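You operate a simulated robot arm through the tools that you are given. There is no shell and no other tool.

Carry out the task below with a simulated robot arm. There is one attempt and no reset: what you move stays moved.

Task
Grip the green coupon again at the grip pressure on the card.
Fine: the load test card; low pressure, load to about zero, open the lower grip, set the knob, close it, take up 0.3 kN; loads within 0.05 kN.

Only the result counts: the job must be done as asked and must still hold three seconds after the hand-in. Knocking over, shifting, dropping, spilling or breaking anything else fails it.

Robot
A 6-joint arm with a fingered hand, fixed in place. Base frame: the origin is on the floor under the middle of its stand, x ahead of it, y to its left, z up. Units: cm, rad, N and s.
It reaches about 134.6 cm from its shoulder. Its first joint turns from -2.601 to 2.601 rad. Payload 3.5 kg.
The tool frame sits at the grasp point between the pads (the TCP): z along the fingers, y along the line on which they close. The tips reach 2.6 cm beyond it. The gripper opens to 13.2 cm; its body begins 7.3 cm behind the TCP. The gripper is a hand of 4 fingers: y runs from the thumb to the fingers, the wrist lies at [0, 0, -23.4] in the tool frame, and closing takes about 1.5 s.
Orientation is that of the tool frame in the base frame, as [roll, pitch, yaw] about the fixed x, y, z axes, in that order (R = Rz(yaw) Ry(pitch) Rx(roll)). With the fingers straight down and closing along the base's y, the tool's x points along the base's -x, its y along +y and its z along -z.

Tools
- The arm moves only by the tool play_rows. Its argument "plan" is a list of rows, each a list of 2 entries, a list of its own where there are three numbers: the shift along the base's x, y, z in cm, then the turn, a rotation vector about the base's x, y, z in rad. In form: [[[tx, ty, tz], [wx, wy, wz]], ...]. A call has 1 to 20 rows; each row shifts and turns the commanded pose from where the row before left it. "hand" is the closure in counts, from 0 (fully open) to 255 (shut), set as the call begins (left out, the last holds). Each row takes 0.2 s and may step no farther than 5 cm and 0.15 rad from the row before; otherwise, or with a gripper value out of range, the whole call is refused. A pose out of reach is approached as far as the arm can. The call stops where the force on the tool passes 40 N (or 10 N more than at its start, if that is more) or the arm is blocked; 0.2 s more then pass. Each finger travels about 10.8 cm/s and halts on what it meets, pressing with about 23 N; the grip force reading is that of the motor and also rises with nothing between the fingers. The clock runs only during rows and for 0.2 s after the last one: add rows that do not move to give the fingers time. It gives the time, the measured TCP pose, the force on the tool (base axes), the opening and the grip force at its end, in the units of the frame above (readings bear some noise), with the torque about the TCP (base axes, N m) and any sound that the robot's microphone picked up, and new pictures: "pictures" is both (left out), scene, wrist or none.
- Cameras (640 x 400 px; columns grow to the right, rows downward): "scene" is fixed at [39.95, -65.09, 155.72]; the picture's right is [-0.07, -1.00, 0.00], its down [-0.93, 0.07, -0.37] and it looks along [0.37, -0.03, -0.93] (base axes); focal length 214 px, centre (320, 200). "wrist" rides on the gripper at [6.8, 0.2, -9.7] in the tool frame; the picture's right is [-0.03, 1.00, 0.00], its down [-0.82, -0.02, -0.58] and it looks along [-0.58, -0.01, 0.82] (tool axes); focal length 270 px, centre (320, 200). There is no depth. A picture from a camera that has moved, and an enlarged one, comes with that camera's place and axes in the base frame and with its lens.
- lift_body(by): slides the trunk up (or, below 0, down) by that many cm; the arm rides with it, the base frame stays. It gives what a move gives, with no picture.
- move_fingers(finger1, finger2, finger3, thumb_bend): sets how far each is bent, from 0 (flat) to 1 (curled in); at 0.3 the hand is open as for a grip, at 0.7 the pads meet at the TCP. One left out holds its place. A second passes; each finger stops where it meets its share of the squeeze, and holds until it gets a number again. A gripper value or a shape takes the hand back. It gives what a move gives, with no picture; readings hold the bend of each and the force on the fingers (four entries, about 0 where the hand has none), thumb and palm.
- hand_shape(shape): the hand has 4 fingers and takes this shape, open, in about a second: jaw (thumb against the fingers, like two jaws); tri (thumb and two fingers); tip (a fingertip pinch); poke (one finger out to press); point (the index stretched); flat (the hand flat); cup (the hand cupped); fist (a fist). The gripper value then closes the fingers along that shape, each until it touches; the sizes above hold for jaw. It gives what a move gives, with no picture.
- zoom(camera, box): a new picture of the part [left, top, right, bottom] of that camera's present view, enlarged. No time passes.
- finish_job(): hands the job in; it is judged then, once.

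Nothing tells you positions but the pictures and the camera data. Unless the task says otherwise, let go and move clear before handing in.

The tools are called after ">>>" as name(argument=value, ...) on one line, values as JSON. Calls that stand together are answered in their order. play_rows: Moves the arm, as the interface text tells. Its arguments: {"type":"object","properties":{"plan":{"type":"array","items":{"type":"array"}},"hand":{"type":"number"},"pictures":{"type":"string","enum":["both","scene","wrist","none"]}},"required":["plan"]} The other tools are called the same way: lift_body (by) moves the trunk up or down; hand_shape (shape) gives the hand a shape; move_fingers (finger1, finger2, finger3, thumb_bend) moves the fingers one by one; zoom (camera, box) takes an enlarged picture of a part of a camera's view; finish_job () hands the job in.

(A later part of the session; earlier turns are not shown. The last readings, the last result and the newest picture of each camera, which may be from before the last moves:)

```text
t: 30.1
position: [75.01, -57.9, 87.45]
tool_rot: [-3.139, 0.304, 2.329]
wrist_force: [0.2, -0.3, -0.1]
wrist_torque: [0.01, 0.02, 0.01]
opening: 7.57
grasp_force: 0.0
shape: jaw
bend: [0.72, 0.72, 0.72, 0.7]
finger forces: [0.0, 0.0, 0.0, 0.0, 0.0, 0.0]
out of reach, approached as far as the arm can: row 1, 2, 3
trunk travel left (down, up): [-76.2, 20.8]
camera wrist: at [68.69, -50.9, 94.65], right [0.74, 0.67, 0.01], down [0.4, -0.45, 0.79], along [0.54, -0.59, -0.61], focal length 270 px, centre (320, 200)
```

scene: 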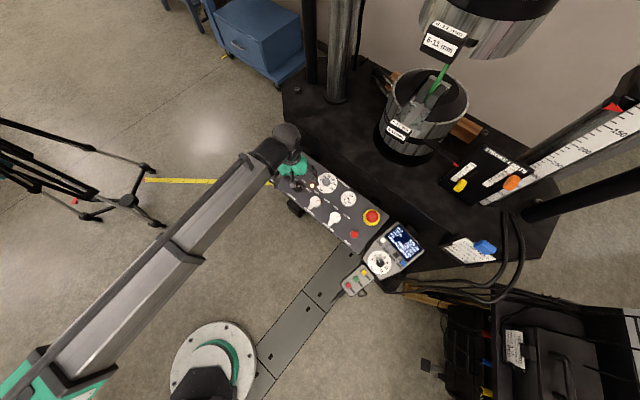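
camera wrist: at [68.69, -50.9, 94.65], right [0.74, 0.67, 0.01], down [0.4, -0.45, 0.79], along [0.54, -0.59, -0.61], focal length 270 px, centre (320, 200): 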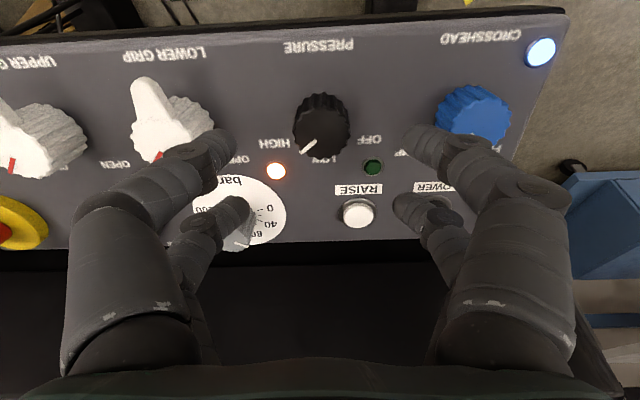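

The arm is at its lower vertical limit relative to the trunk. I'll raise the hand in place, then lower the trunk by more, so there's room to move down.

>>> play_rows(plan=[[[-0.1, 0.1, 3.5], [0, 0, 0]], [[-0.1, 0.1, 3.5], [0, 0, 0]], [[-0.1, 0.1, 3.5], [0, 0, 0]], [[-0.1, 0.1, 3.5], [0, 0, 0]], [[0, 0, 0], [0, 0, 0]]], pictures="none")

>>> lift_body(by=-14)

>>> zoom(camera="wrist", box=[200, 60, 440, 240])

>>> zoom(camera="scene", box=[0, 0, 640, 400])

```text
t: 31.3
position: [74.9, -57.83, 87.39]
tool_rot: [-3.14, 0.303, 2.333]
wrist_force: [-0.4, 0.1, -0.2]
wrist_torque: [0.02, 0.01, -0.01]
opening: 7.54
grasp_force: 0.0
shape: jaw
bend: [0.72, 0.72, 0.72, 0.7]
finger forces: [0.0, 0.1, 0.0, 0.0, 0.0, 0.0]
out of reach, approached as far as the arm can: row 1, 2, 3, 4
trunk travel left (down, up): [-76.2, 20.8]
```

```text
t: 32.2
position: [75.01, -57.76, 80.67]
tool_rot: [3.141, 0.313, 2.33]
wrist_force: [-5.5, 5.2, 33.0]
wrist_torque: [0.74, 0.03, 0.1]
opening: 7.4
grasp_force: 0.0
shape: jaw
bend: [0.75, 0.72, 0.72, 0.7]
finger forces: [18.5, 4.3, 0.4, 0.1, 10.8, 0.0]
trunk travel left (down, up): [-69.1, 27.9]
stopped: the force on the tool passed its limit at 94 N (the readings are from after the stop); the commanded pose is now the measured one
```

```text
2.22 times, centred on (320, 150) of wrist
camera zoom: at [68.58, -50.71, 87.79], right [0.74, 0.67, 0.01], down [0.4, -0.45, 0.8], along [0.54, -0.59, -0.6], focal length 601 px, centre (320, 311)
```

zoom: 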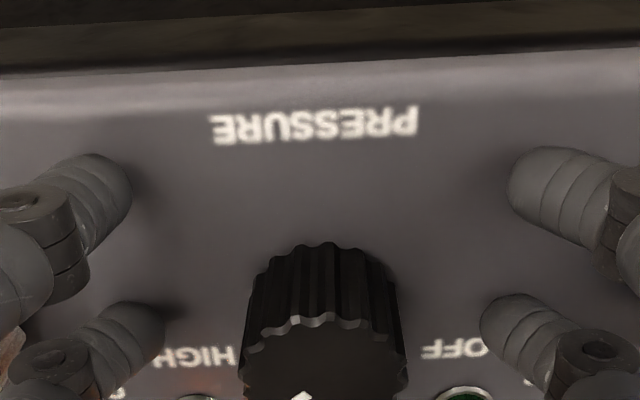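

```text
1.00 times, centred on (320, 200) of scene (not enlarged: the box is as wide or as high as the picture)
camera zoom: at [39.95, -65.09, 155.72], right [-0.07, -1.0, 0.0], down [-0.93, 0.07, -0.37], along [0.37, -0.03, -0.93], focal length 214 px, centre (320, 200)
```

zoom: 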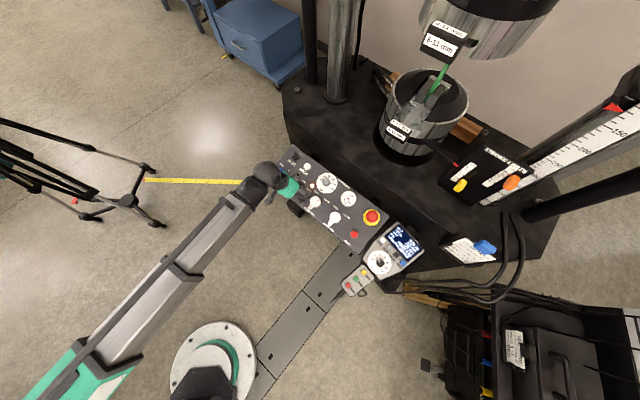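

I made a mistake there: I sent the lift without waiting to see the up-move fail. The arm can't change wrist height itself, so only the trunk moves vertically, and the fingertips pressed on the panel. I'll back off upward now and check that nothing moved.

>>> lift_body(by=4)

>>> zoom(camera="wrist", box=[0, 0, 640, 400])

>>> zoom(camera="scene", box=[260, 140, 440, 300])

>>> zoom(camera="scene", box=[380, 215, 430, 270])

```text
t: 33.0
position: [75.2, -57.95, 84.28]
tool_rot: [-3.141, 0.309, 2.329]
wrist_force: [-0.9, -0.9, 0.8]
wrist_torque: [-0.02, 0.0, 0.04]
opening: 7.51
grasp_force: 0.0
shape: jaw
bend: [0.72, 0.72, 0.72, 0.7]
finger forces: [0.0, 0.1, 0.0, 0.0, 0.1, 0.0]
trunk travel left (down, up): [-73.1, 23.9]
```

```text
1.00 times, centred on (320, 200) of wrist (not enlarged: the box is as wide or as high as the picture)
camera zoom: at [68.81, -50.96, 91.49], right [0.74, 0.67, 0.01], down [0.4, -0.45, 0.8], along [0.54, -0.59, -0.6], focal length 270 px, centre (320, 200)
```

zoom: 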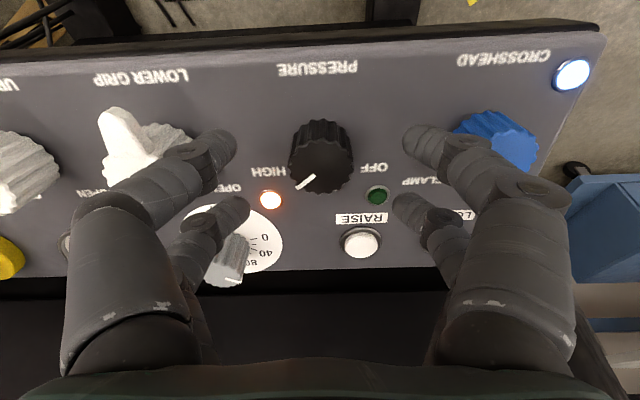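

```text
2.50 times, centred on (350, 220) of scene
camera zoom: at [39.95, -65.09, 155.72], right [-0.07, -1.0, 0.0], down [-0.93, 0.07, -0.37], along [0.37, -0.03, -0.93], focal length 536 px, centre (245, 150)
```

zoom: 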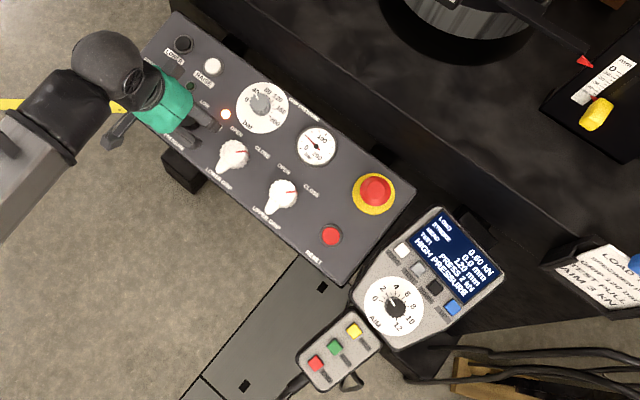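

```text
7.27 times, centred on (405, 242) of scene
camera zoom: at [39.95, -65.09, 155.72], right [-0.07, -1.0, 0.0], down [-0.93, 0.07, -0.37], along [0.37, -0.03, -0.93], focal length 1560 px, centre (-298, -109)
```

zoom: 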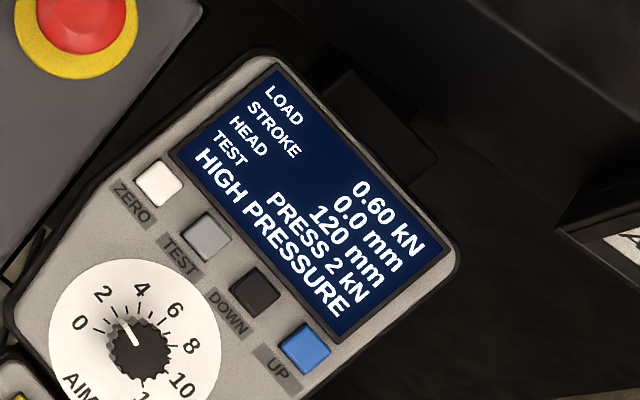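

Nothing moved, and the display still reads 0.60 kN. From here I'll use the trunk for vertical motion and the arm for x, y and rotation, one step at a time. First I shift slightly so a vertical descent lands on the knob axis.

>>> play_rows(plan=[[[0.6, -0.65, 0], [0, 0, 0]], [[0, 0, 0], [0, 0, 0]]], pictures="none")

```text
t: 33.6
position: [75.75, -58.57, 84.35]
tool_rot: [3.141, 0.312, 2.33]
wrist_force: [0.1, -0.5, -0.6]
wrist_torque: [-0.01, 0.0, 0.02]
opening: 7.52
grasp_force: 0.0
shape: jaw
bend: [0.72, 0.72, 0.72, 0.7]
finger forces: [0.1, 0.0, 0.0, 0.0, 0.0, 0.1]
trunk travel left (down, up): [-73.1, 23.9]
```

Position is good. I'll lower 2.7 cm, which leaves the tips about 0.6 cm above the panel.

>>> lift_body(by=-2.7)

```text
t: 34.4
position: [75.99, -58.59, 81.61]
tool_rot: [3.141, 0.311, 2.33]
wrist_force: [-0.2, 0.0, -0.6]
wrist_torque: [-0.01, 0.0, 0.0]
opening: 7.5
grasp_force: 0.0
shape: jaw
bend: [0.72, 0.72, 0.72, 0.7]
finger forces: [0.1, 0.0, 0.0, 0.0, 0.0, 0.1]
trunk travel left (down, up): [-70.4, 26.6]
```

>>> zoom(camera="wrist", box=[0, 0, 640, 400])

```text
1.00 times, centred on (320, 200) of wrist (not enlarged: the box is as wide or as high as the picture)
camera zoom: at [69.42, -51.62, 88.8], right [0.74, 0.67, 0.01], down [0.4, -0.45, 0.8], along [0.54, -0.59, -0.6], focal length 270 px, centre (320, 200)
```

zoom: 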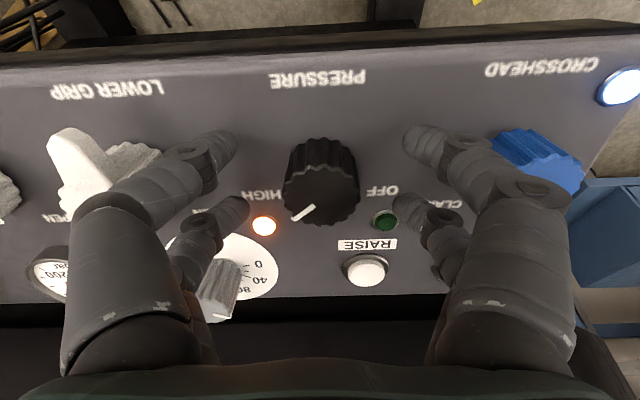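

The knob face is centred between the four digits. I'll close on it.

>>> play_rows(plan=[[[0, 0, 0], [0, 0, 0]], [[0, 0, 0], [0, 0, 0]], [[0, 0, 0], [0, 0, 0]], [[0, 0, 0], [0, 0, 0]], [[0, 0, 0], [0, 0, 0]]], hand=255, pictures="wrist")

```text
t: 35.6
position: [75.69, -58.63, 81.57]
tool_rot: [-3.141, 0.308, 2.331]
wrist_force: [2.1, 3.4, -5.6]
wrist_torque: [0.13, -0.02, 0.04]
opening: 1.01
grasp_force: 23.2
shape: jaw
bend: [0.72, 0.72, 0.72, 0.71]
finger forces: [22.4, 22.4, 21.7, 0.0, 17.3, 0.0]
trunk travel left (down, up): [-70.4, 26.6]
camera wrist: at [69.47, -51.61, 88.76], right [0.74, 0.67, 0.01], down [0.4, -0.45, 0.8], along [0.54, -0.59, -0.6], focal length 270 px, centre (320, 200)
```

wrist: 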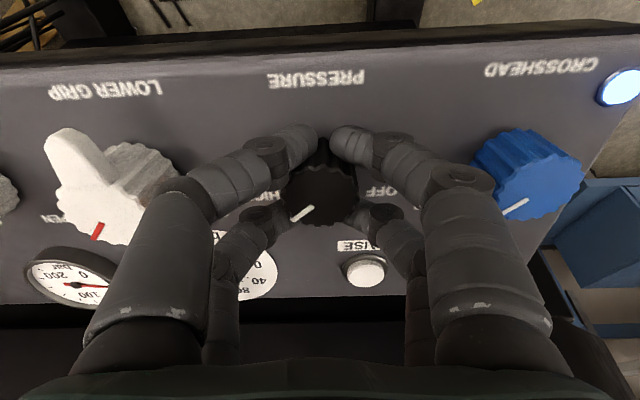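

All four digits are in contact with the knob. I'll turn counter-clockwise in stages and watch the pointer.

>>> play_rows(plan=[[[0, 0, 0], [-0.0276, 0.0291, 0.1247]], [[0, 0, 0], [-0.0276, 0.0291, 0.1247]], [[0, 0, 0], [-0.0276, 0.0291, 0.1247]], [[0, 0, 0], [0, 0, 0]]], pictures="both")

```text
t: 36.6
position: [75.92, -58.55, 81.51]
tool_rot: [-3.018, 0.285, 2.742]
wrist_force: [0.7, 2.7, -5.5]
wrist_torque: [0.22, -0.03, 0.08]
opening: 0.97
grasp_force: 23.3
shape: jaw
bend: [0.72, 0.72, 0.72, 0.71]
finger forces: [23.0, 22.8, 21.9, 0.1, 17.2, 0.1]
trunk travel left (down, up): [-70.4, 26.6]
camera wrist: at [67.85, -53.76, 88.91], right [0.44, 0.89, -0.11], down [0.59, -0.2, 0.78], along [0.68, -0.41, -0.61], focal length 270 px, centre (320, 200)
```

scene: 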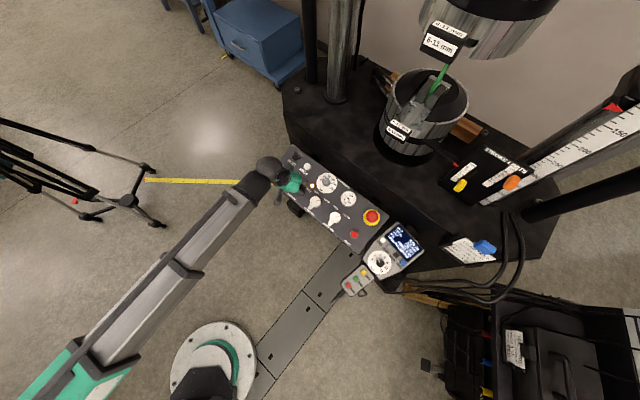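
wrist: 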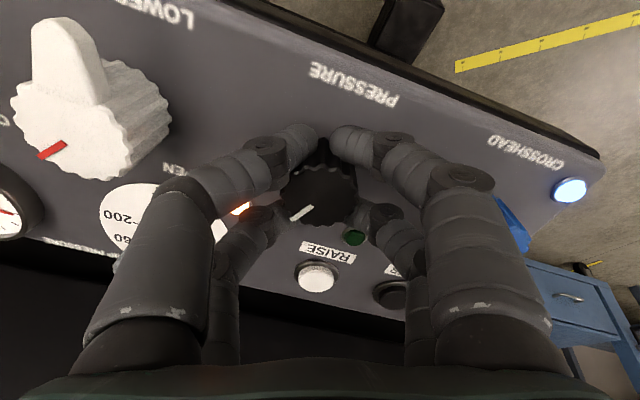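

The knob is turning with the hand. I'll continue the remaining ~0.39 rad.

>>> play_rows(plan=[[[0, 0, 0], [-0.0276, 0.0291, 0.1247]], [[0, 0, 0], [-0.0276, 0.0291, 0.1247]], [[0, 0, 0], [-0.0276, 0.0291, 0.1247]], [[0, 0, 0], [0, 0, 0]]], pictures="wrist")

>>> zoom(camera="scene", box=[380, 215, 430, 270])

```text
t: 37.6
position: [75.75, -58.75, 81.57]
tool_rot: [-2.917, 0.216, 3.141]
wrist_force: [0.6, 0.8, -4.6]
wrist_torque: [0.22, -0.1, 0.08]
opening: 0.97
grasp_force: 22.8
shape: jaw
bend: [0.72, 0.72, 0.72, 0.71]
finger forces: [21.4, 23.1, 23.0, 0.0, 17.3, 0.0]
trunk travel left (down, up): [-70.4, 26.6]
camera wrist: at [67.14, -56.31, 89.34], right [0.07, 0.97, -0.21], down [0.68, 0.11, 0.73], along [0.73, -0.2, -0.65], focal length 270 px, centre (320, 200)
```

wrist: 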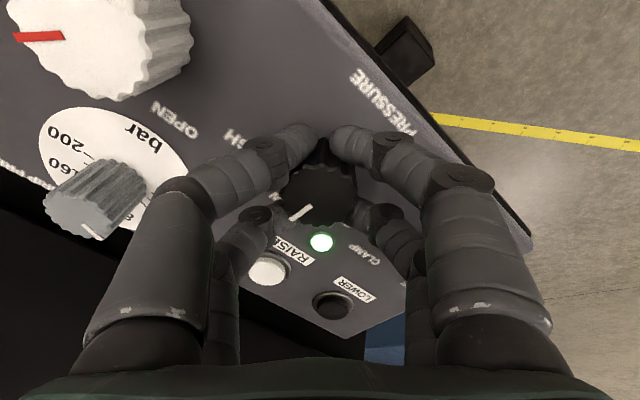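

```text
7.27 times, centred on (405, 242) of scene
camera zoom: at [39.95, -65.09, 155.72], right [-0.07, -1.0, 0.0], down [-0.93, 0.07, -0.37], along [0.37, -0.03, -0.93], focal length 1560 px, centre (-298, -109)
```

zoom: 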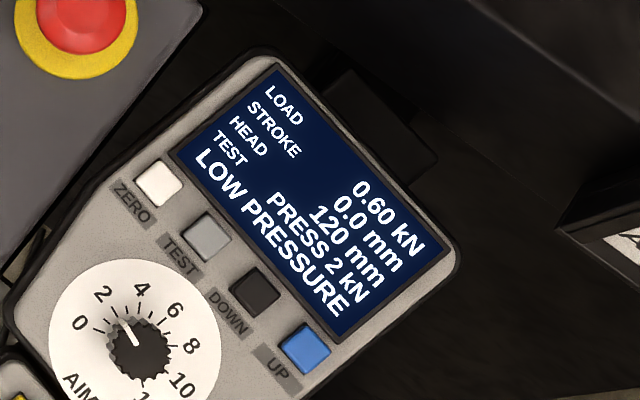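

The display now reads LOW PRESSURE and the green lamp is lit. I'll release gently and rise.

>>> play_rows(plan=[[[0, 0, 0], [0, 0, 0]], [[0, 0, 0], [0, 0, 0]], [[0, 0, 0], [0, 0, 0]], [[0, 0, 0], [0, 0, 0]], [[0, 0, 0], [0, 0, 0]]], hand=110, pictures="none")

```text
t: 38.8
position: [75.81, -58.61, 81.64]
tool_rot: [-2.918, 0.216, 3.141]
wrist_force: [-0.1, 1.0, 1.0]
wrist_torque: [-0.02, 0.0, 0.03]
opening: 7.45
grasp_force: 0.0
shape: jaw
bend: [0.72, 0.72, 0.72, 0.7]
finger forces: [0.0, 0.0, 0.0, 0.0, 0.0, 0.0]
trunk travel left (down, up): [-70.4, 26.6]
```

>>> lift_body(by=8)

>>> zoom(camera="wrist", box=[0, 0, 640, 400])

>>> zoom(camera="scene", box=[260, 140, 440, 300])

```text
t: 40.0
position: [75.72, -58.6, 89.6]
tool_rot: [-2.919, 0.216, 3.14]
wrist_force: [-0.1, 0.5, -0.6]
wrist_torque: [0.0, -0.01, 0.04]
opening: 7.46
grasp_force: 0.0
shape: jaw
bend: [0.72, 0.72, 0.72, 0.7]
finger forces: [0.0, 0.1, 0.1, 0.2, 0.0, 0.0]
trunk travel left (down, up): [-78.4, 18.6]
```

```text
1.00 times, centred on (320, 200) of wrist (not enlarged: the box is as wide or as high as the picture)
camera zoom: at [67.12, -56.27, 97.38], right [0.07, 0.97, -0.21], down [0.67, 0.11, 0.73], along [0.73, -0.2, -0.65], focal length 270 px, centre (320, 200)
```

zoom: 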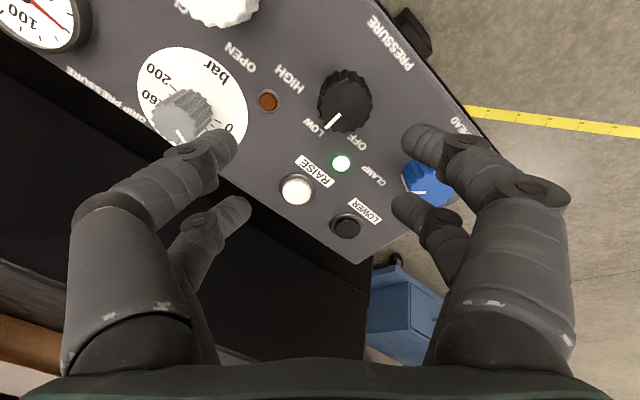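

```text
2.50 times, centred on (350, 220) of scene
camera zoom: at [39.95, -65.09, 155.72], right [-0.07, -1.0, 0.0], down [-0.93, 0.07, -0.37], along [0.37, -0.03, -0.93], focal length 536 px, centre (245, 150)
```

zoom: 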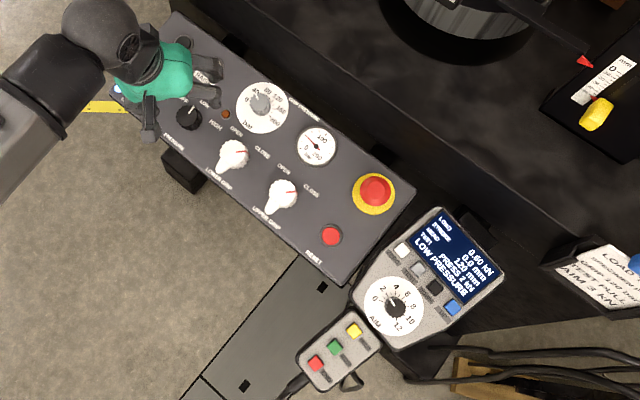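

LOW is confirmed. Next is the load, so I need the UP/DOWN buttons on the display box. I'll rise further and move toward it to survey the buttons.

>>> lift_body(by=9)

```text
t: 41.2
position: [75.82, -58.53, 98.62]
tool_rot: [-2.917, 0.216, 3.138]
wrist_force: [0.7, -0.2, 0.4]
wrist_torque: [-0.02, -0.01, 0.0]
opening: 7.45
grasp_force: 0.1
shape: jaw
bend: [0.72, 0.72, 0.72, 0.7]
finger forces: [0.1, 0.0, 0.0, 0.0, 0.0, 0.0]
trunk travel left (down, up): [-87.4, 9.6]
```

>>> play_rows(plan=[[[-3, -2.6, 0], [0.0116, -0.0122, -0.0524]], [[-3, -2.6, 0], [0.0116, -0.0122, -0.0524]], [[-3, -2.6, 0], [0.0116, -0.0122, -0.0524]], [[-3, -2.6, 0], [0.0116, -0.0122, -0.0524]], [[-3, -2.6, 0], [0.0116, -0.0122, -0.0524]], [[-3, -2.6, 0], [0.0116, -0.0122, -0.0524]], [[-3, -2.6, 0], [0.0116, -0.0122, -0.0524]], [[-3, -2.6, 0], [0.0116, -0.0122, -0.0524]], [[-3, -2.6, 0], [0, 0, 0]], [[-1, -2.6, 0], [0, 0, 0]], [[0, 0, 0], [0, 0, 0]]], pictures="both")

```text
t: 43.6
position: [47.71, -84.51, 98.59]
tool_rot: [-3.032, 0.291, 2.691]
wrist_force: [0.0, -0.4, -0.7]
wrist_torque: [0.02, -0.02, 0.01]
opening: 7.47
grasp_force: 0.0
shape: jaw
bend: [0.72, 0.72, 0.72, 0.7]
finger forces: [0.0, 0.1, 0.0, 0.1, 0.0, 0.0]
trunk travel left (down, up): [-87.4, 9.6]
camera wrist: at [39.9, -79.46, 105.9], right [0.48, 0.87, -0.1], down [0.57, -0.23, 0.79], along [0.66, -0.44, -0.61], focal length 270 px, centre (320, 200)
```

scene: 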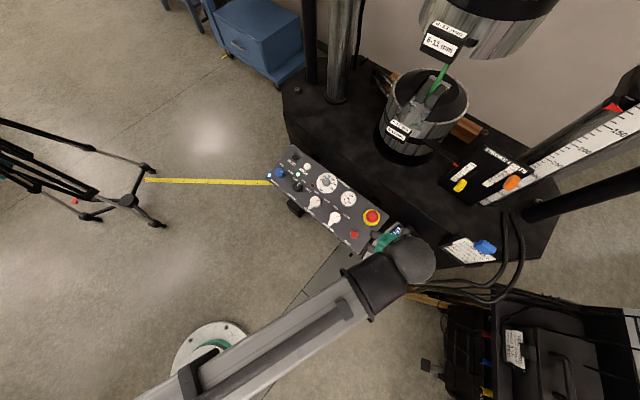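
wrist: 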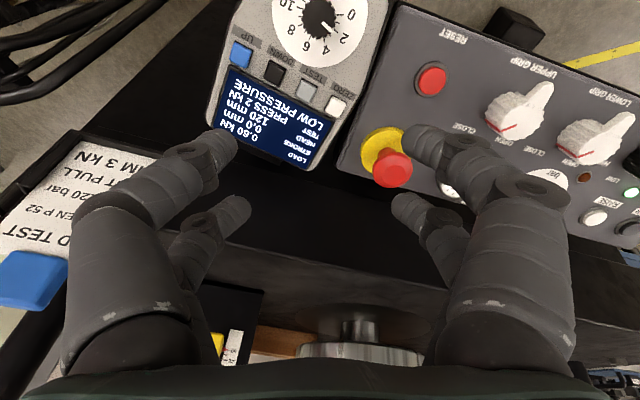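

The wrist camera can read the display from here. I'll take a sharp view, shift by a known amount and take another to locate the buttons and the tilt of the box.

>>> zoom(camera="wrist", box=[190, 0, 430, 180])

>>> play_rows(plan=[[[-1.92, -3.48, 0], [0, 0, 0]], [[-1.92, -3.48, 0], [0, 0, 0]], [[0, 0, 0], [0, 0, 0]], [[0, 0, 0], [0, 0, 0]]], pictures="wrist")

>>> zoom(camera="wrist", box=[250, 0, 490, 180])

```text
2.22 times, centred on (310, 90) of wrist
camera zoom: at [39.9, -79.46, 105.9], right [0.48, 0.87, -0.1], down [0.57, -0.23, 0.79], along [0.66, -0.44, -0.61], focal length 601 px, centre (342, 444)
```

zoom: 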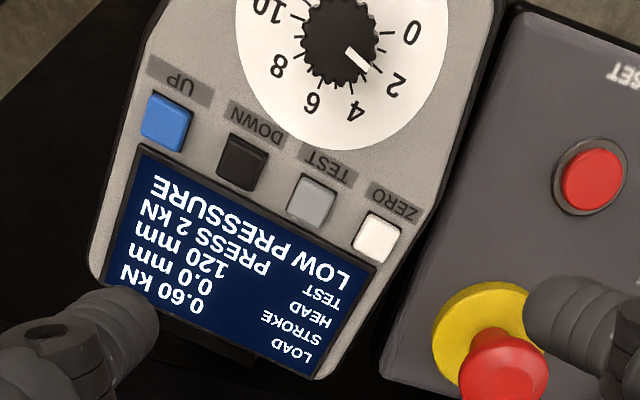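

```text
t: 44.6
position: [43.69, -91.61, 98.75]
tool_rot: [-3.033, 0.292, 2.692]
wrist_force: [0.2, -0.3, -0.1]
wrist_torque: [0.02, 0.01, -0.03]
opening: 7.5
grasp_force: 0.0
shape: jaw
bend: [0.72, 0.72, 0.72, 0.7]
finger forces: [0.0, 0.1, 0.0, 0.0, 0.0, 0.0]
trunk travel left (down, up): [-87.4, 9.6]
camera wrist: at [36.06, -86.41, 105.92], right [0.48, 0.87, -0.1], down [0.57, -0.23, 0.79], along [0.66, -0.44, -0.61], focal length 270 px, centre (320, 200)
```

wrist: 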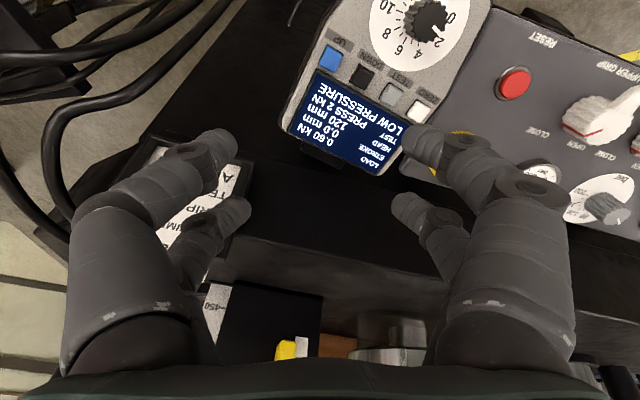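

```text
2.22 times, centred on (370, 90) of wrist
camera zoom: at [36.06, -86.41, 105.92], right [0.48, 0.87, -0.1], down [0.57, -0.23, 0.79], along [0.66, -0.44, -0.61], focal length 601 px, centre (209, 444)
```

zoom: 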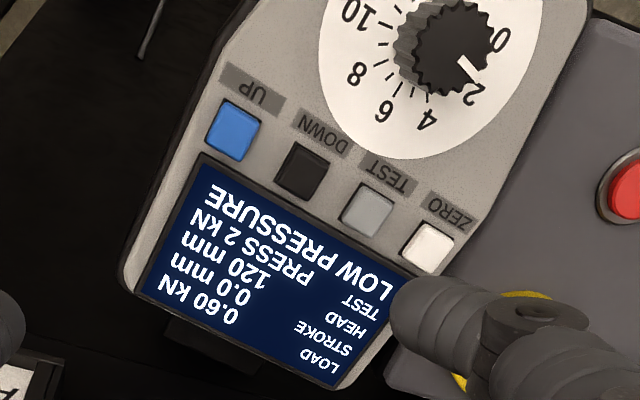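

The button row is horizontal: UP ≈ (44.9,-92.8,82.1), then DOWN, TEST and ZERO at 3.2 cm spacing. The box tilts about 19°, close to the hand's current tilt. I'll switch to the poke shape and see where its tip sits.

>>> hand_shape(shape="poke")

>>> zoom(camera="wrist", box=[0, 0, 640, 400])

>>> zoom(camera="wrist", box=[200, 100, 440, 280])

>>> zoom(camera="scene", box=[340, 180, 500, 300])

```text
t: 45.5
position: [43.92, -91.69, 98.63]
tool_rot: [-3.033, 0.292, 2.692]
wrist_force: [-0.7, -1.0, -0.2]
wrist_torque: [-0.02, 0.03, 0.0]
opening: 0.0
grasp_force: 0.1
shape: poke
bend: [1.0, 1.0, 1.0, 0.34]
finger forces: [0.0, 0.0, 0.0, 0.0, 0.0, 0.0]
trunk travel left (down, up): [-87.4, 9.6]
```

```text
1.00 times, centred on (320, 200) of wrist (not enlarged: the box is as wide or as high as the picture)
camera zoom: at [36.07, -86.41, 105.91], right [0.48, 0.87, -0.1], down [0.57, -0.23, 0.79], along [0.66, -0.44, -0.61], focal length 270 px, centre (320, 200)
```

zoom: 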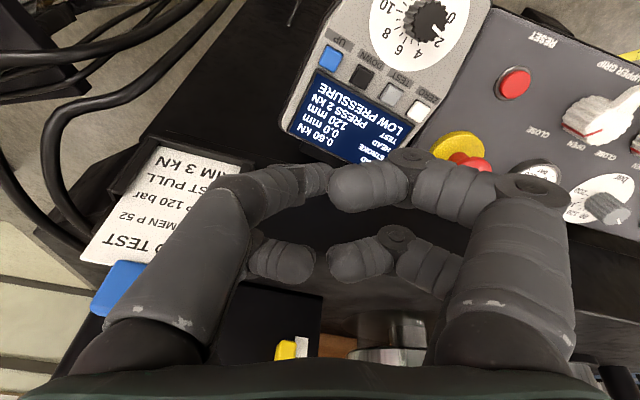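

```text
2.22 times, centred on (320, 190) of wrist
camera zoom: at [36.07, -86.41, 105.91], right [0.48, 0.87, -0.1], down [0.57, -0.23, 0.79], along [0.66, -0.44, -0.61], focal length 601 px, centre (320, 222)
```

zoom: 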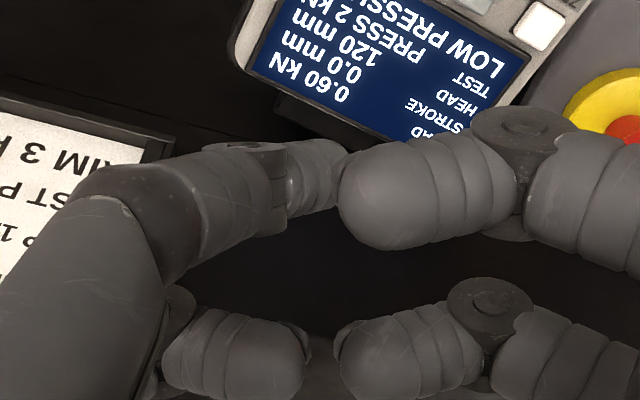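

```text
3.33 times, centred on (420, 240) of scene
camera zoom: at [39.95, -65.09, 155.72], right [-0.07, -1.0, 0.0], down [-0.93, 0.07, -0.37], along [0.37, -0.03, -0.93], focal length 715 px, centre (-13, 67)
```

zoom: 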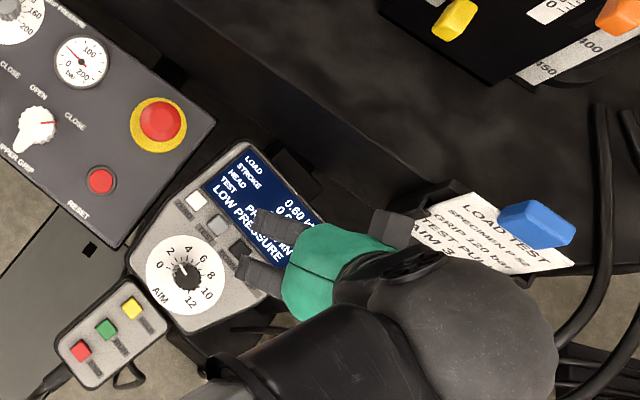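

In poke, the tip is hidden behind another digit, so its location is uncertain. I'll make my own pointer instead: thumb at the grip pose (its tip depth is already known) with the other three digits curled.

>>> hand_shape(shape="jaw")

>>> move_fingers(finger1=1.0, finger2=1.0, finger3=1.0, thumb_bend=0.7)

>>> zoom(camera="wrist", box=[0, 0, 640, 400])

>>> zoom(camera="wrist", box=[200, 80, 440, 260])

```text
t: 46.4
position: [43.89, -91.51, 98.58]
tool_rot: [-3.032, 0.289, 2.692]
wrist_force: [-0.8, -0.5, -0.1]
wrist_torque: [-0.01, 0.05, -0.03]
opening: 13.19
grasp_force: 0.0
shape: jaw
bend: [0.3, 0.3, 0.3, 0.3]
finger forces: [0.1, 0.0, 0.0, 0.1, 0.0, 0.0]
trunk travel left (down, up): [-87.4, 9.6]
```

```text
t: 47.4
position: [43.86, -91.57, 98.6]
tool_rot: [-3.031, 0.291, 2.69]
wrist_force: [0.3, -0.2, -0.9]
wrist_torque: [0.01, 0.04, 0.02]
opening: 0.11
grasp_force: 0.1
shape: fingers
bend: [0.79, 0.74, 0.74, 0.68]
finger forces: [0.0, 0.0, 0.0, 0.0, 0.0, 0.0]
trunk travel left (down, up): [-87.4, 9.6]
```

```text
1.00 times, centred on (320, 200) of wrist (not enlarged: the box is as wide or as high as the picture)
camera zoom: at [36.07, -86.41, 105.91], right [0.48, 0.87, -0.1], down [0.57, -0.23, 0.79], along [0.66, -0.44, -0.61], focal length 270 px, centre (320, 200)
```

zoom: 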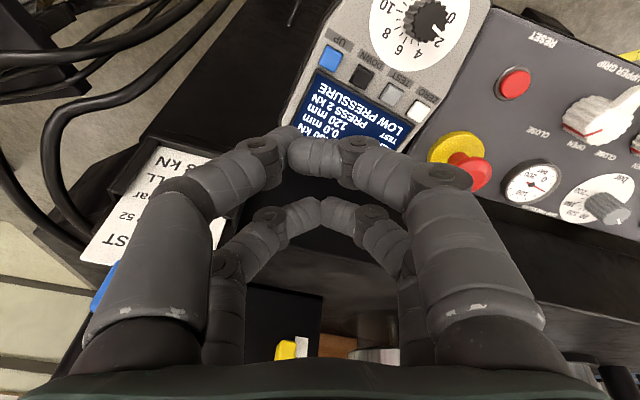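

```text
2.22 times, centred on (320, 170) of wrist
camera zoom: at [36.07, -86.41, 105.91], right [0.48, 0.87, -0.1], down [0.57, -0.23, 0.79], along [0.66, -0.44, -0.61], focal length 601 px, centre (320, 267)
```

zoom: 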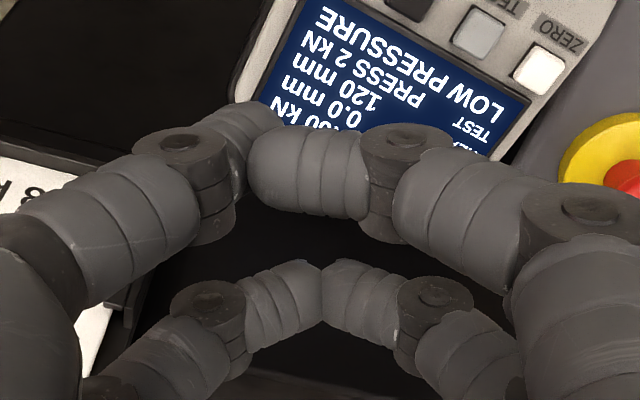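

The digits met each other while all moving together. I'll curl the three fingers first, then bring in the thumb.

>>> move_fingers(finger1=0.3, finger2=0.3, finger3=0.3, thumb_bend=0.3)

>>> move_fingers(finger1=1.0, finger2=1.0)

>>> move_fingers(finger3=1.0, thumb_bend=0.7)

>>> zoom(camera="wrist", box=[0, 0, 640, 400])

>>> zoom(camera="wrist", box=[200, 80, 440, 260])

```text
t: 48.4
position: [43.81, -91.62, 98.7]
tool_rot: [-3.031, 0.292, 2.691]
wrist_force: [1.1, -0.1, -0.3]
wrist_torque: [0.02, -0.04, -0.01]
opening: 13.24
grasp_force: 0.0
shape: fingers
bend: [0.3, 0.3, 0.3, 0.3]
finger forces: [0.0, 0.0, 0.1, 0.0, 0.0, 0.0]
trunk travel left (down, up): [-87.4, 9.6]
```

```text
t: 49.4
position: [43.87, -91.56, 98.66]
tool_rot: [-3.034, 0.292, 2.69]
wrist_force: [0.8, -0.1, -0.5]
wrist_torque: [0.03, -0.06, 0.02]
opening: 5.66
grasp_force: 0.1
shape: fingers
bend: [1.0, 1.0, 0.3, 0.3]
finger forces: [0.0, 0.0, 0.0, 0.1, 0.1, 0.0]
trunk travel left (down, up): [-87.4, 9.6]
```

```text
t: 50.4
position: [43.92, -91.55, 98.72]
tool_rot: [-3.03, 0.293, 2.691]
wrist_force: [-0.5, -0.5, 0.4]
wrist_torque: [-0.01, 0.0, 0.0]
opening: 3.57
grasp_force: 0.0
shape: fingers
bend: [1.0, 1.0, 0.87, 0.7]
finger forces: [0.0, 0.0, 0.0, 0.0, 0.0, 0.0]
trunk travel left (down, up): [-87.4, 9.6]
```

```text
1.00 times, centred on (320, 200) of wrist (not enlarged: the box is as wide or as high as the picture)
camera zoom: at [36.07, -86.41, 105.91], right [0.48, 0.87, -0.1], down [0.57, -0.23, 0.79], along [0.66, -0.44, -0.61], focal length 270 px, centre (320, 200)
```

zoom: 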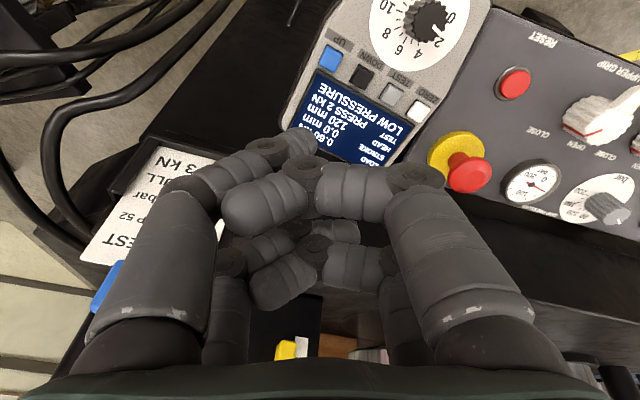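

```text
2.22 times, centred on (320, 170) of wrist
camera zoom: at [36.07, -86.41, 105.91], right [0.48, 0.87, -0.1], down [0.57, -0.23, 0.79], along [0.66, -0.44, -0.61], focal length 601 px, centre (320, 267)
```

zoom: 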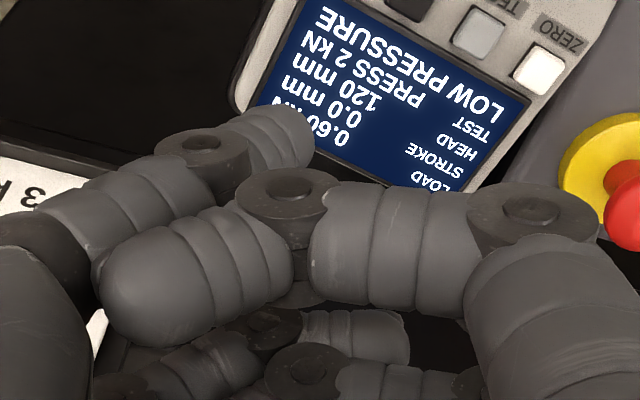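

The rear digits interfere in that order. I'll take the poke shape, where they curl cleanly, and then adjust only the thumb.

>>> move_fingers(finger3=0.3, finger1=0.3, finger2=0.3, thumb_bend=0.3)

>>> hand_shape(shape="poke")

>>> move_fingers(thumb_bend=0.7)

>>> zoom(camera="wrist", box=[200, 80, 440, 260])

>>> move_fingers(thumb_bend=0.5)

>>> zoom(camera="wrist", box=[200, 80, 440, 260])

```text
t: 51.4
position: [43.92, -91.55, 98.68]
tool_rot: [-3.032, 0.293, 2.692]
wrist_force: [0.2, 0.0, -0.4]
wrist_torque: [-0.02, -0.02, -0.01]
opening: 13.24
grasp_force: 0.1
shape: fingers
bend: [0.3, 0.3, 0.3, 0.3]
finger forces: [0.0, 0.1, 0.0, 0.0, 0.1, 0.0]
trunk travel left (down, up): [-87.4, 9.6]
```

```text
t: 52.3
position: [43.8, -91.53, 98.67]
tool_rot: [-3.033, 0.291, 2.692]
wrist_force: [0.0, -0.3, -0.6]
wrist_torque: [0.0, -0.03, 0.0]
opening: 0.0
grasp_force: 0.2
shape: poke
bend: [1.0, 1.0, 1.0, 0.34]
finger forces: [0.0, 0.0, 0.0, 0.1, 0.0, 0.1]
trunk travel left (down, up): [-87.4, 9.6]
```

```text
t: 53.3
position: [43.82, -91.5, 98.62]
tool_rot: [-3.031, 0.293, 2.692]
wrist_force: [0.2, 0.1, 0.4]
wrist_torque: [0.04, 0.0, 0.03]
opening: 2.8
grasp_force: 0.0
shape: fingers
bend: [1.0, 1.0, 1.0, 0.7]
finger forces: [0.0, 0.1, 0.0, 0.0, 0.1, 0.0]
trunk travel left (down, up): [-87.4, 9.6]
```

```text
2.22 times, centred on (320, 170) of wrist
camera zoom: at [36.07, -86.41, 105.91], right [0.48, 0.87, -0.1], down [0.57, -0.23, 0.79], along [0.66, -0.44, -0.61], focal length 601 px, centre (320, 267)
```

zoom: 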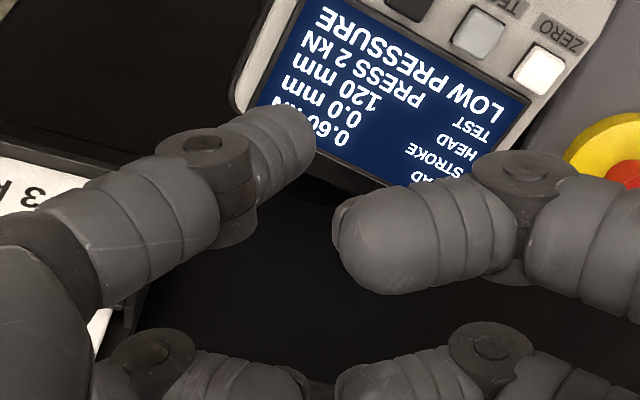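

```text
t: 54.3
position: [43.94, -91.53, 98.63]
tool_rot: [-3.033, 0.291, 2.691]
wrist_force: [-0.5, -0.3, -0.5]
wrist_torque: [0.01, 0.02, 0.0]
opening: 5.33
grasp_force: 0.0
shape: fingers
bend: [1.0, 1.0, 1.0, 0.5]
finger forces: [0.0, 0.0, 0.1, 0.0, 0.0, 0.1]
trunk travel left (down, up): [-87.4, 9.6]
```

```text
2.22 times, centred on (320, 170) of wrist
camera zoom: at [36.07, -86.41, 105.91], right [0.48, 0.87, -0.1], down [0.57, -0.23, 0.79], along [0.66, -0.44, -0.61], focal length 601 px, centre (320, 267)
```

zoom: 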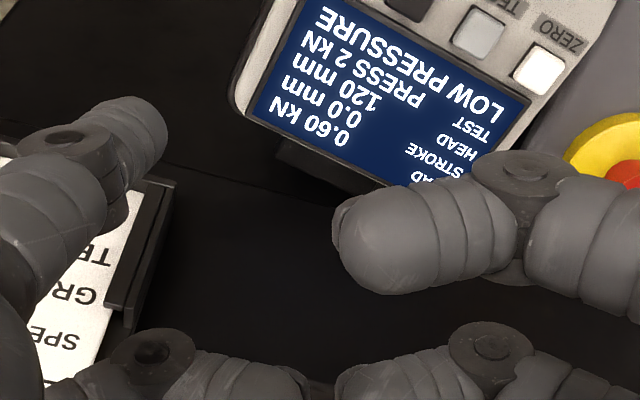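

The thumb-pointer shape is clean, with its tip at about tool (1.75,-0.4,2.6). I'll rotate to line up with the button row, clear of the AIM dial, and position above UP while staying high.

>>> move_fingers(thumb_bend=0.7)

>>> play_rows(plan=[[[0.43, -0.47, 0], [0.02625, -0.02775, -0.119]], [[0.43, -0.47, 0], [0.02625, -0.02775, -0.119]], [[0.43, -0.47, 0], [0.02625, -0.02775, -0.119]], [[0.43, -0.47, 0], [0.02625, -0.02775, -0.119]], [[0, 0, 0], [0, 0, 0]], [[0, 0, 0], [0, 0, 0]]], pictures="both")

```text
t: 55.3
position: [43.89, -91.58, 98.72]
tool_rot: [-3.03, 0.29, 2.691]
wrist_force: [0.6, 0.4, 1.5]
wrist_torque: [-0.02, -0.02, -0.04]
opening: 2.78
grasp_force: 0.0
shape: fingers
bend: [1.0, 1.0, 1.0, 0.7]
finger forces: [0.1, 0.1, 0.0, 0.1, 0.0, 0.0]
trunk travel left (down, up): [-87.4, 9.6]
```

```text
t: 56.7
position: [45.59, -93.46, 98.64]
tool_rot: [3.093, 0.307, 2.166]
wrist_force: [0.8, -1.2, -0.2]
wrist_torque: [-0.01, 0.0, 0.01]
opening: 2.81
grasp_force: 0.1
shape: fingers
bend: [1.0, 1.0, 1.0, 0.7]
finger forces: [0.1, 0.0, 0.1, 0.1, 0.0, 0.1]
trunk travel left (down, up): [-87.4, 9.6]
camera wrist: at [40.12, -85.79, 105.84], right [0.83, 0.55, 0.05], down [0.3, -0.53, 0.8], along [0.47, -0.65, -0.6], focal length 270 px, centre (320, 200)
```

scene: 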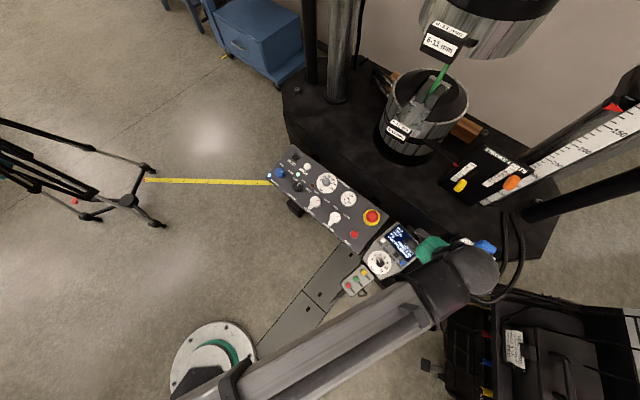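
wrist: 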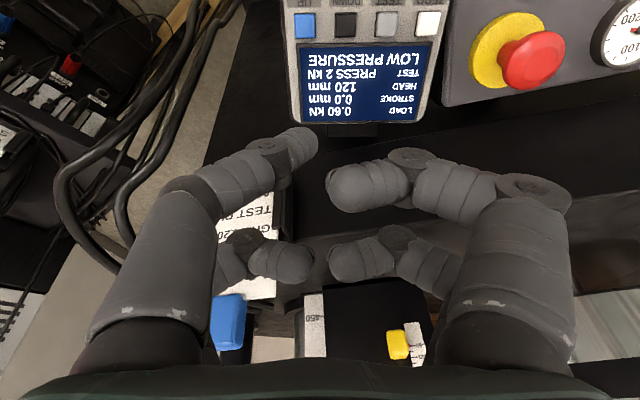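

The tool is now square with the button row, and UP re-measures at (44.9,-92.9). I'll lower 9 cm and check the alignment.

>>> lift_body(by=-9)

>>> zoom(camera="wrist", box=[0, 0, 640, 400])

>>> zoom(camera="scene", box=[340, 200, 480, 300])

```text
t: 58.0
position: [45.62, -93.41, 89.67]
tool_rot: [3.094, 0.307, 2.168]
wrist_force: [-1.0, 0.3, 0.3]
wrist_torque: [0.02, 0.05, 0.01]
opening: 2.76
grasp_force: 0.1
shape: fingers
bend: [1.0, 1.0, 1.0, 0.7]
finger forces: [0.0, 0.0, 0.1, 0.1, 0.1, 0.0]
trunk travel left (down, up): [-78.4, 18.6]
```

```text
1.00 times, centred on (320, 200) of wrist (not enlarged: the box is as wide or as high as the picture)
camera zoom: at [40.11, -85.79, 96.84], right [0.83, 0.55, 0.05], down [0.3, -0.53, 0.8], along [0.47, -0.65, -0.6], focal length 270 px, centre (320, 200)
```

zoom: 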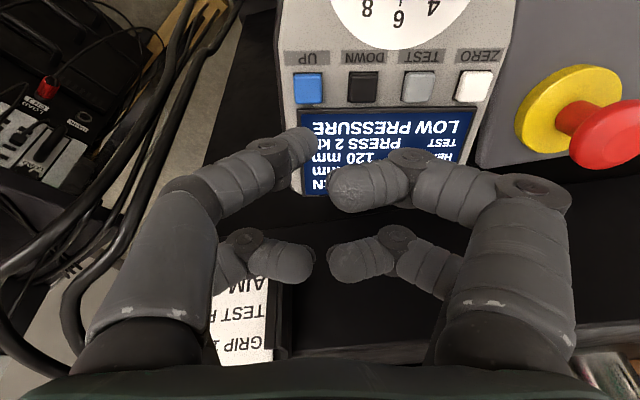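

```text
4.00 times, centred on (410, 250) of scene
camera zoom: at [39.95, -65.09, 155.72], right [-0.07, -1.0, 0.0], down [-0.93, 0.07, -0.37], along [0.37, -0.03, -0.93], focal length 858 px, centre (-40, 0)
```

zoom: 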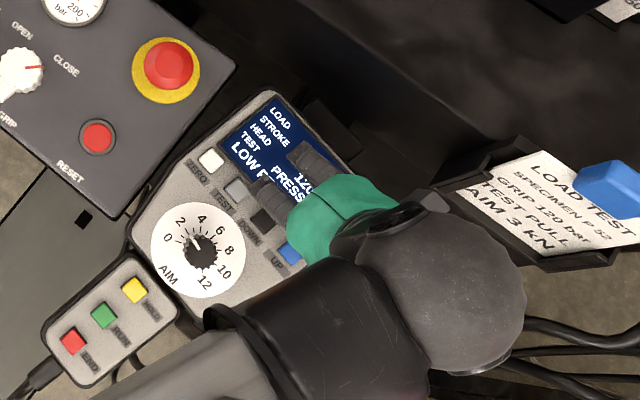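

Alignment looks right: the UP button will sit under the thumb tip at contact height. I'll lower to about 1 cm above it.

>>> lift_body(by=-3.4)

>>> zoom(camera="wrist", box=[200, 60, 440, 240])

```text
t: 58.7
position: [45.68, -93.46, 86.29]
tool_rot: [3.093, 0.308, 2.167]
wrist_force: [0.1, 0.2, 0.4]
wrist_torque: [0.0, 0.01, 0.04]
opening: 2.8
grasp_force: 0.0
shape: fingers
bend: [1.0, 1.0, 1.0, 0.7]
finger forces: [0.0, 0.1, 0.1, 0.1, 0.0, 0.0]
trunk travel left (down, up): [-75.0, 22.0]
```

```text
2.22 times, centred on (320, 150) of wrist
camera zoom: at [40.11, -85.79, 93.43], right [0.83, 0.55, 0.05], down [0.3, -0.53, 0.8], along [0.47, -0.65, -0.6], focal length 601 px, centre (320, 311)
```

zoom: 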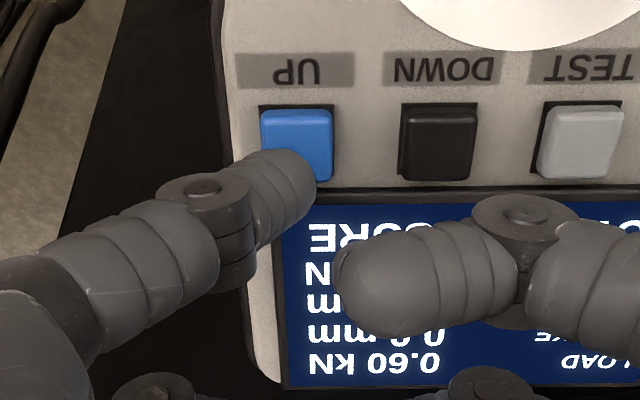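

The pointer is just over the UP button, and I can read "0.60 kN" between the fingers from this pose. I'll lower another 0.8 cm, short of contact.

>>> lift_body(by=-0.8)

>>> zoom(camera="wrist", box=[200, 60, 440, 240])

```text
t: 59.3
position: [45.57, -93.44, 85.54]
tool_rot: [3.094, 0.306, 2.168]
wrist_force: [-0.7, -0.7, 1.6]
wrist_torque: [0.01, 0.0, 0.0]
opening: 2.76
grasp_force: 0.2
shape: fingers
bend: [1.0, 1.0, 1.0, 0.7]
finger forces: [0.1, 0.1, 0.0, 0.1, 1.5, 0.1]
trunk travel left (down, up): [-74.2, 22.8]
heard: click
```

```text
2.22 times, centred on (320, 150) of wrist
camera zoom: at [40.1, -85.79, 92.64], right [0.83, 0.55, 0.05], down [0.3, -0.53, 0.8], along [0.47, -0.65, -0.6], focal length 601 px, centre (320, 311)
```

zoom: 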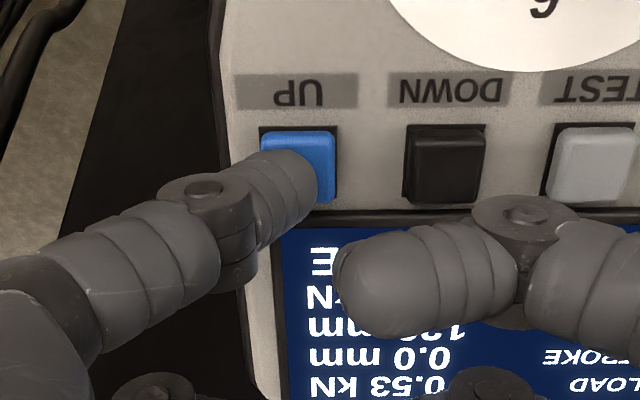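

Contact came slightly early: the button clicked and the load is already dropping, 0.60 to 0.53. UP is the unloading direction. I'll hold for one short row to measure the rate.

>>> play_rows(plan=[[[0, 0, 0], [0, 0, 0]]], pictures="none")

>>> zoom(camera="wrist", box=[200, 60, 440, 240])

```text
t: 59.7
position: [45.62, -93.38, 85.45]
tool_rot: [3.095, 0.307, 2.168]
wrist_force: [-0.5, 0.0, 1.6]
wrist_torque: [0.02, 0.03, 0.02]
opening: 2.76
grasp_force: 0.9
shape: fingers
bend: [1.0, 1.0, 1.0, 0.7]
finger forces: [0.0, 0.1, 0.0, 0.0, 1.4, 0.0]
trunk travel left (down, up): [-74.2, 22.8]
```

```text
2.22 times, centred on (320, 150) of wrist
camera zoom: at [40.1, -85.79, 92.65], right [0.83, 0.55, 0.05], down [0.3, -0.53, 0.8], along [0.47, -0.65, -0.6], focal length 601 px, centre (320, 311)
```

zoom: 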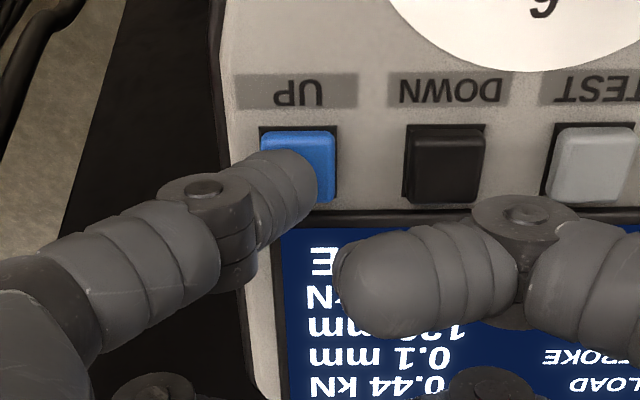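

The rate is about 0.22 kN/s. I'll hold for 1.4 s, which should leave about 0.12 kN.

>>> play_rows(plan=[[[0, 0, 0], [0, 0, 0]], [[0, 0, 0], [0, 0, 0]], [[0, 0, 0], [0, 0, 0]], [[0, 0, 0], [0, 0, 0]], [[0, 0, 0], [0, 0, 0]], [[0, 0, 0], [0, 0, 0]]], pictures="none")

>>> zoom(camera="wrist", box=[200, 60, 440, 240])

```text
t: 61.1
position: [45.59, -93.48, 85.48]
tool_rot: [3.09, 0.307, 2.169]
wrist_force: [-1.0, -0.1, 1.4]
wrist_torque: [0.0, 0.06, -0.02]
opening: 2.76
grasp_force: 0.8
shape: fingers
bend: [1.0, 1.0, 1.0, 0.7]
finger forces: [0.1, 0.0, 0.1, 0.0, 1.4, 0.1]
trunk travel left (down, up): [-74.2, 22.8]
```

```text
2.22 times, centred on (320, 150) of wrist
camera zoom: at [40.11, -85.79, 92.65], right [0.83, 0.55, 0.05], down [0.3, -0.53, 0.8], along [0.47, -0.65, -0.6], focal length 601 px, centre (320, 311)
```

zoom: 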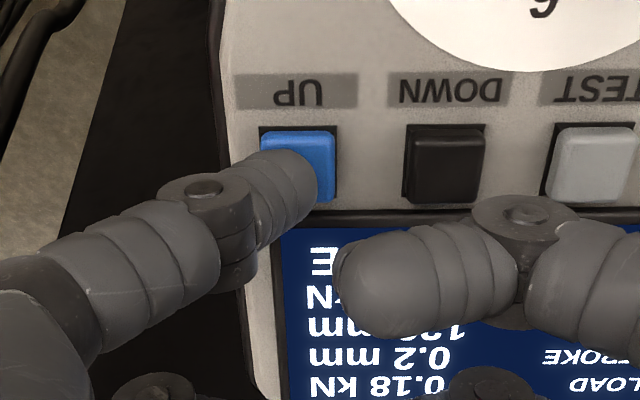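

0.18 kN now. I'll hold 0.8 s more, aiming for about 0.03 before the release.

>>> play_rows(plan=[[[0, 0, 0], [0, 0, 0]], [[0, 0, 0], [0, 0, 0]], [[0, 0, 0], [0, 0, 0]]], pictures="none")

>>> zoom(camera="wrist", box=[200, 60, 440, 240])

```text
t: 61.9
position: [45.68, -93.4, 85.55]
tool_rot: [3.093, 0.308, 2.169]
wrist_force: [-0.2, -0.7, 1.1]
wrist_torque: [-0.02, 0.05, 0.0]
opening: 2.74
grasp_force: 0.5
shape: fingers
bend: [1.0, 1.0, 1.0, 0.7]
finger forces: [0.1, 0.1, 0.0, 0.0, 1.3, 0.0]
trunk travel left (down, up): [-74.2, 22.8]
```

```text
2.22 times, centred on (320, 150) of wrist
camera zoom: at [40.11, -85.79, 92.65], right [0.83, 0.55, 0.05], down [0.3, -0.53, 0.8], along [0.47, -0.65, -0.6], focal length 601 px, centre (320, 311)
```

zoom: 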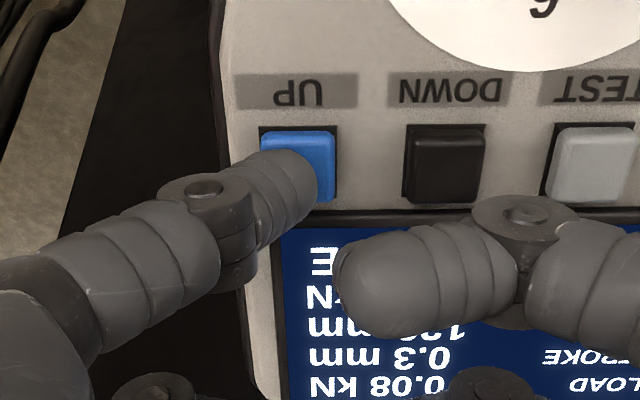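

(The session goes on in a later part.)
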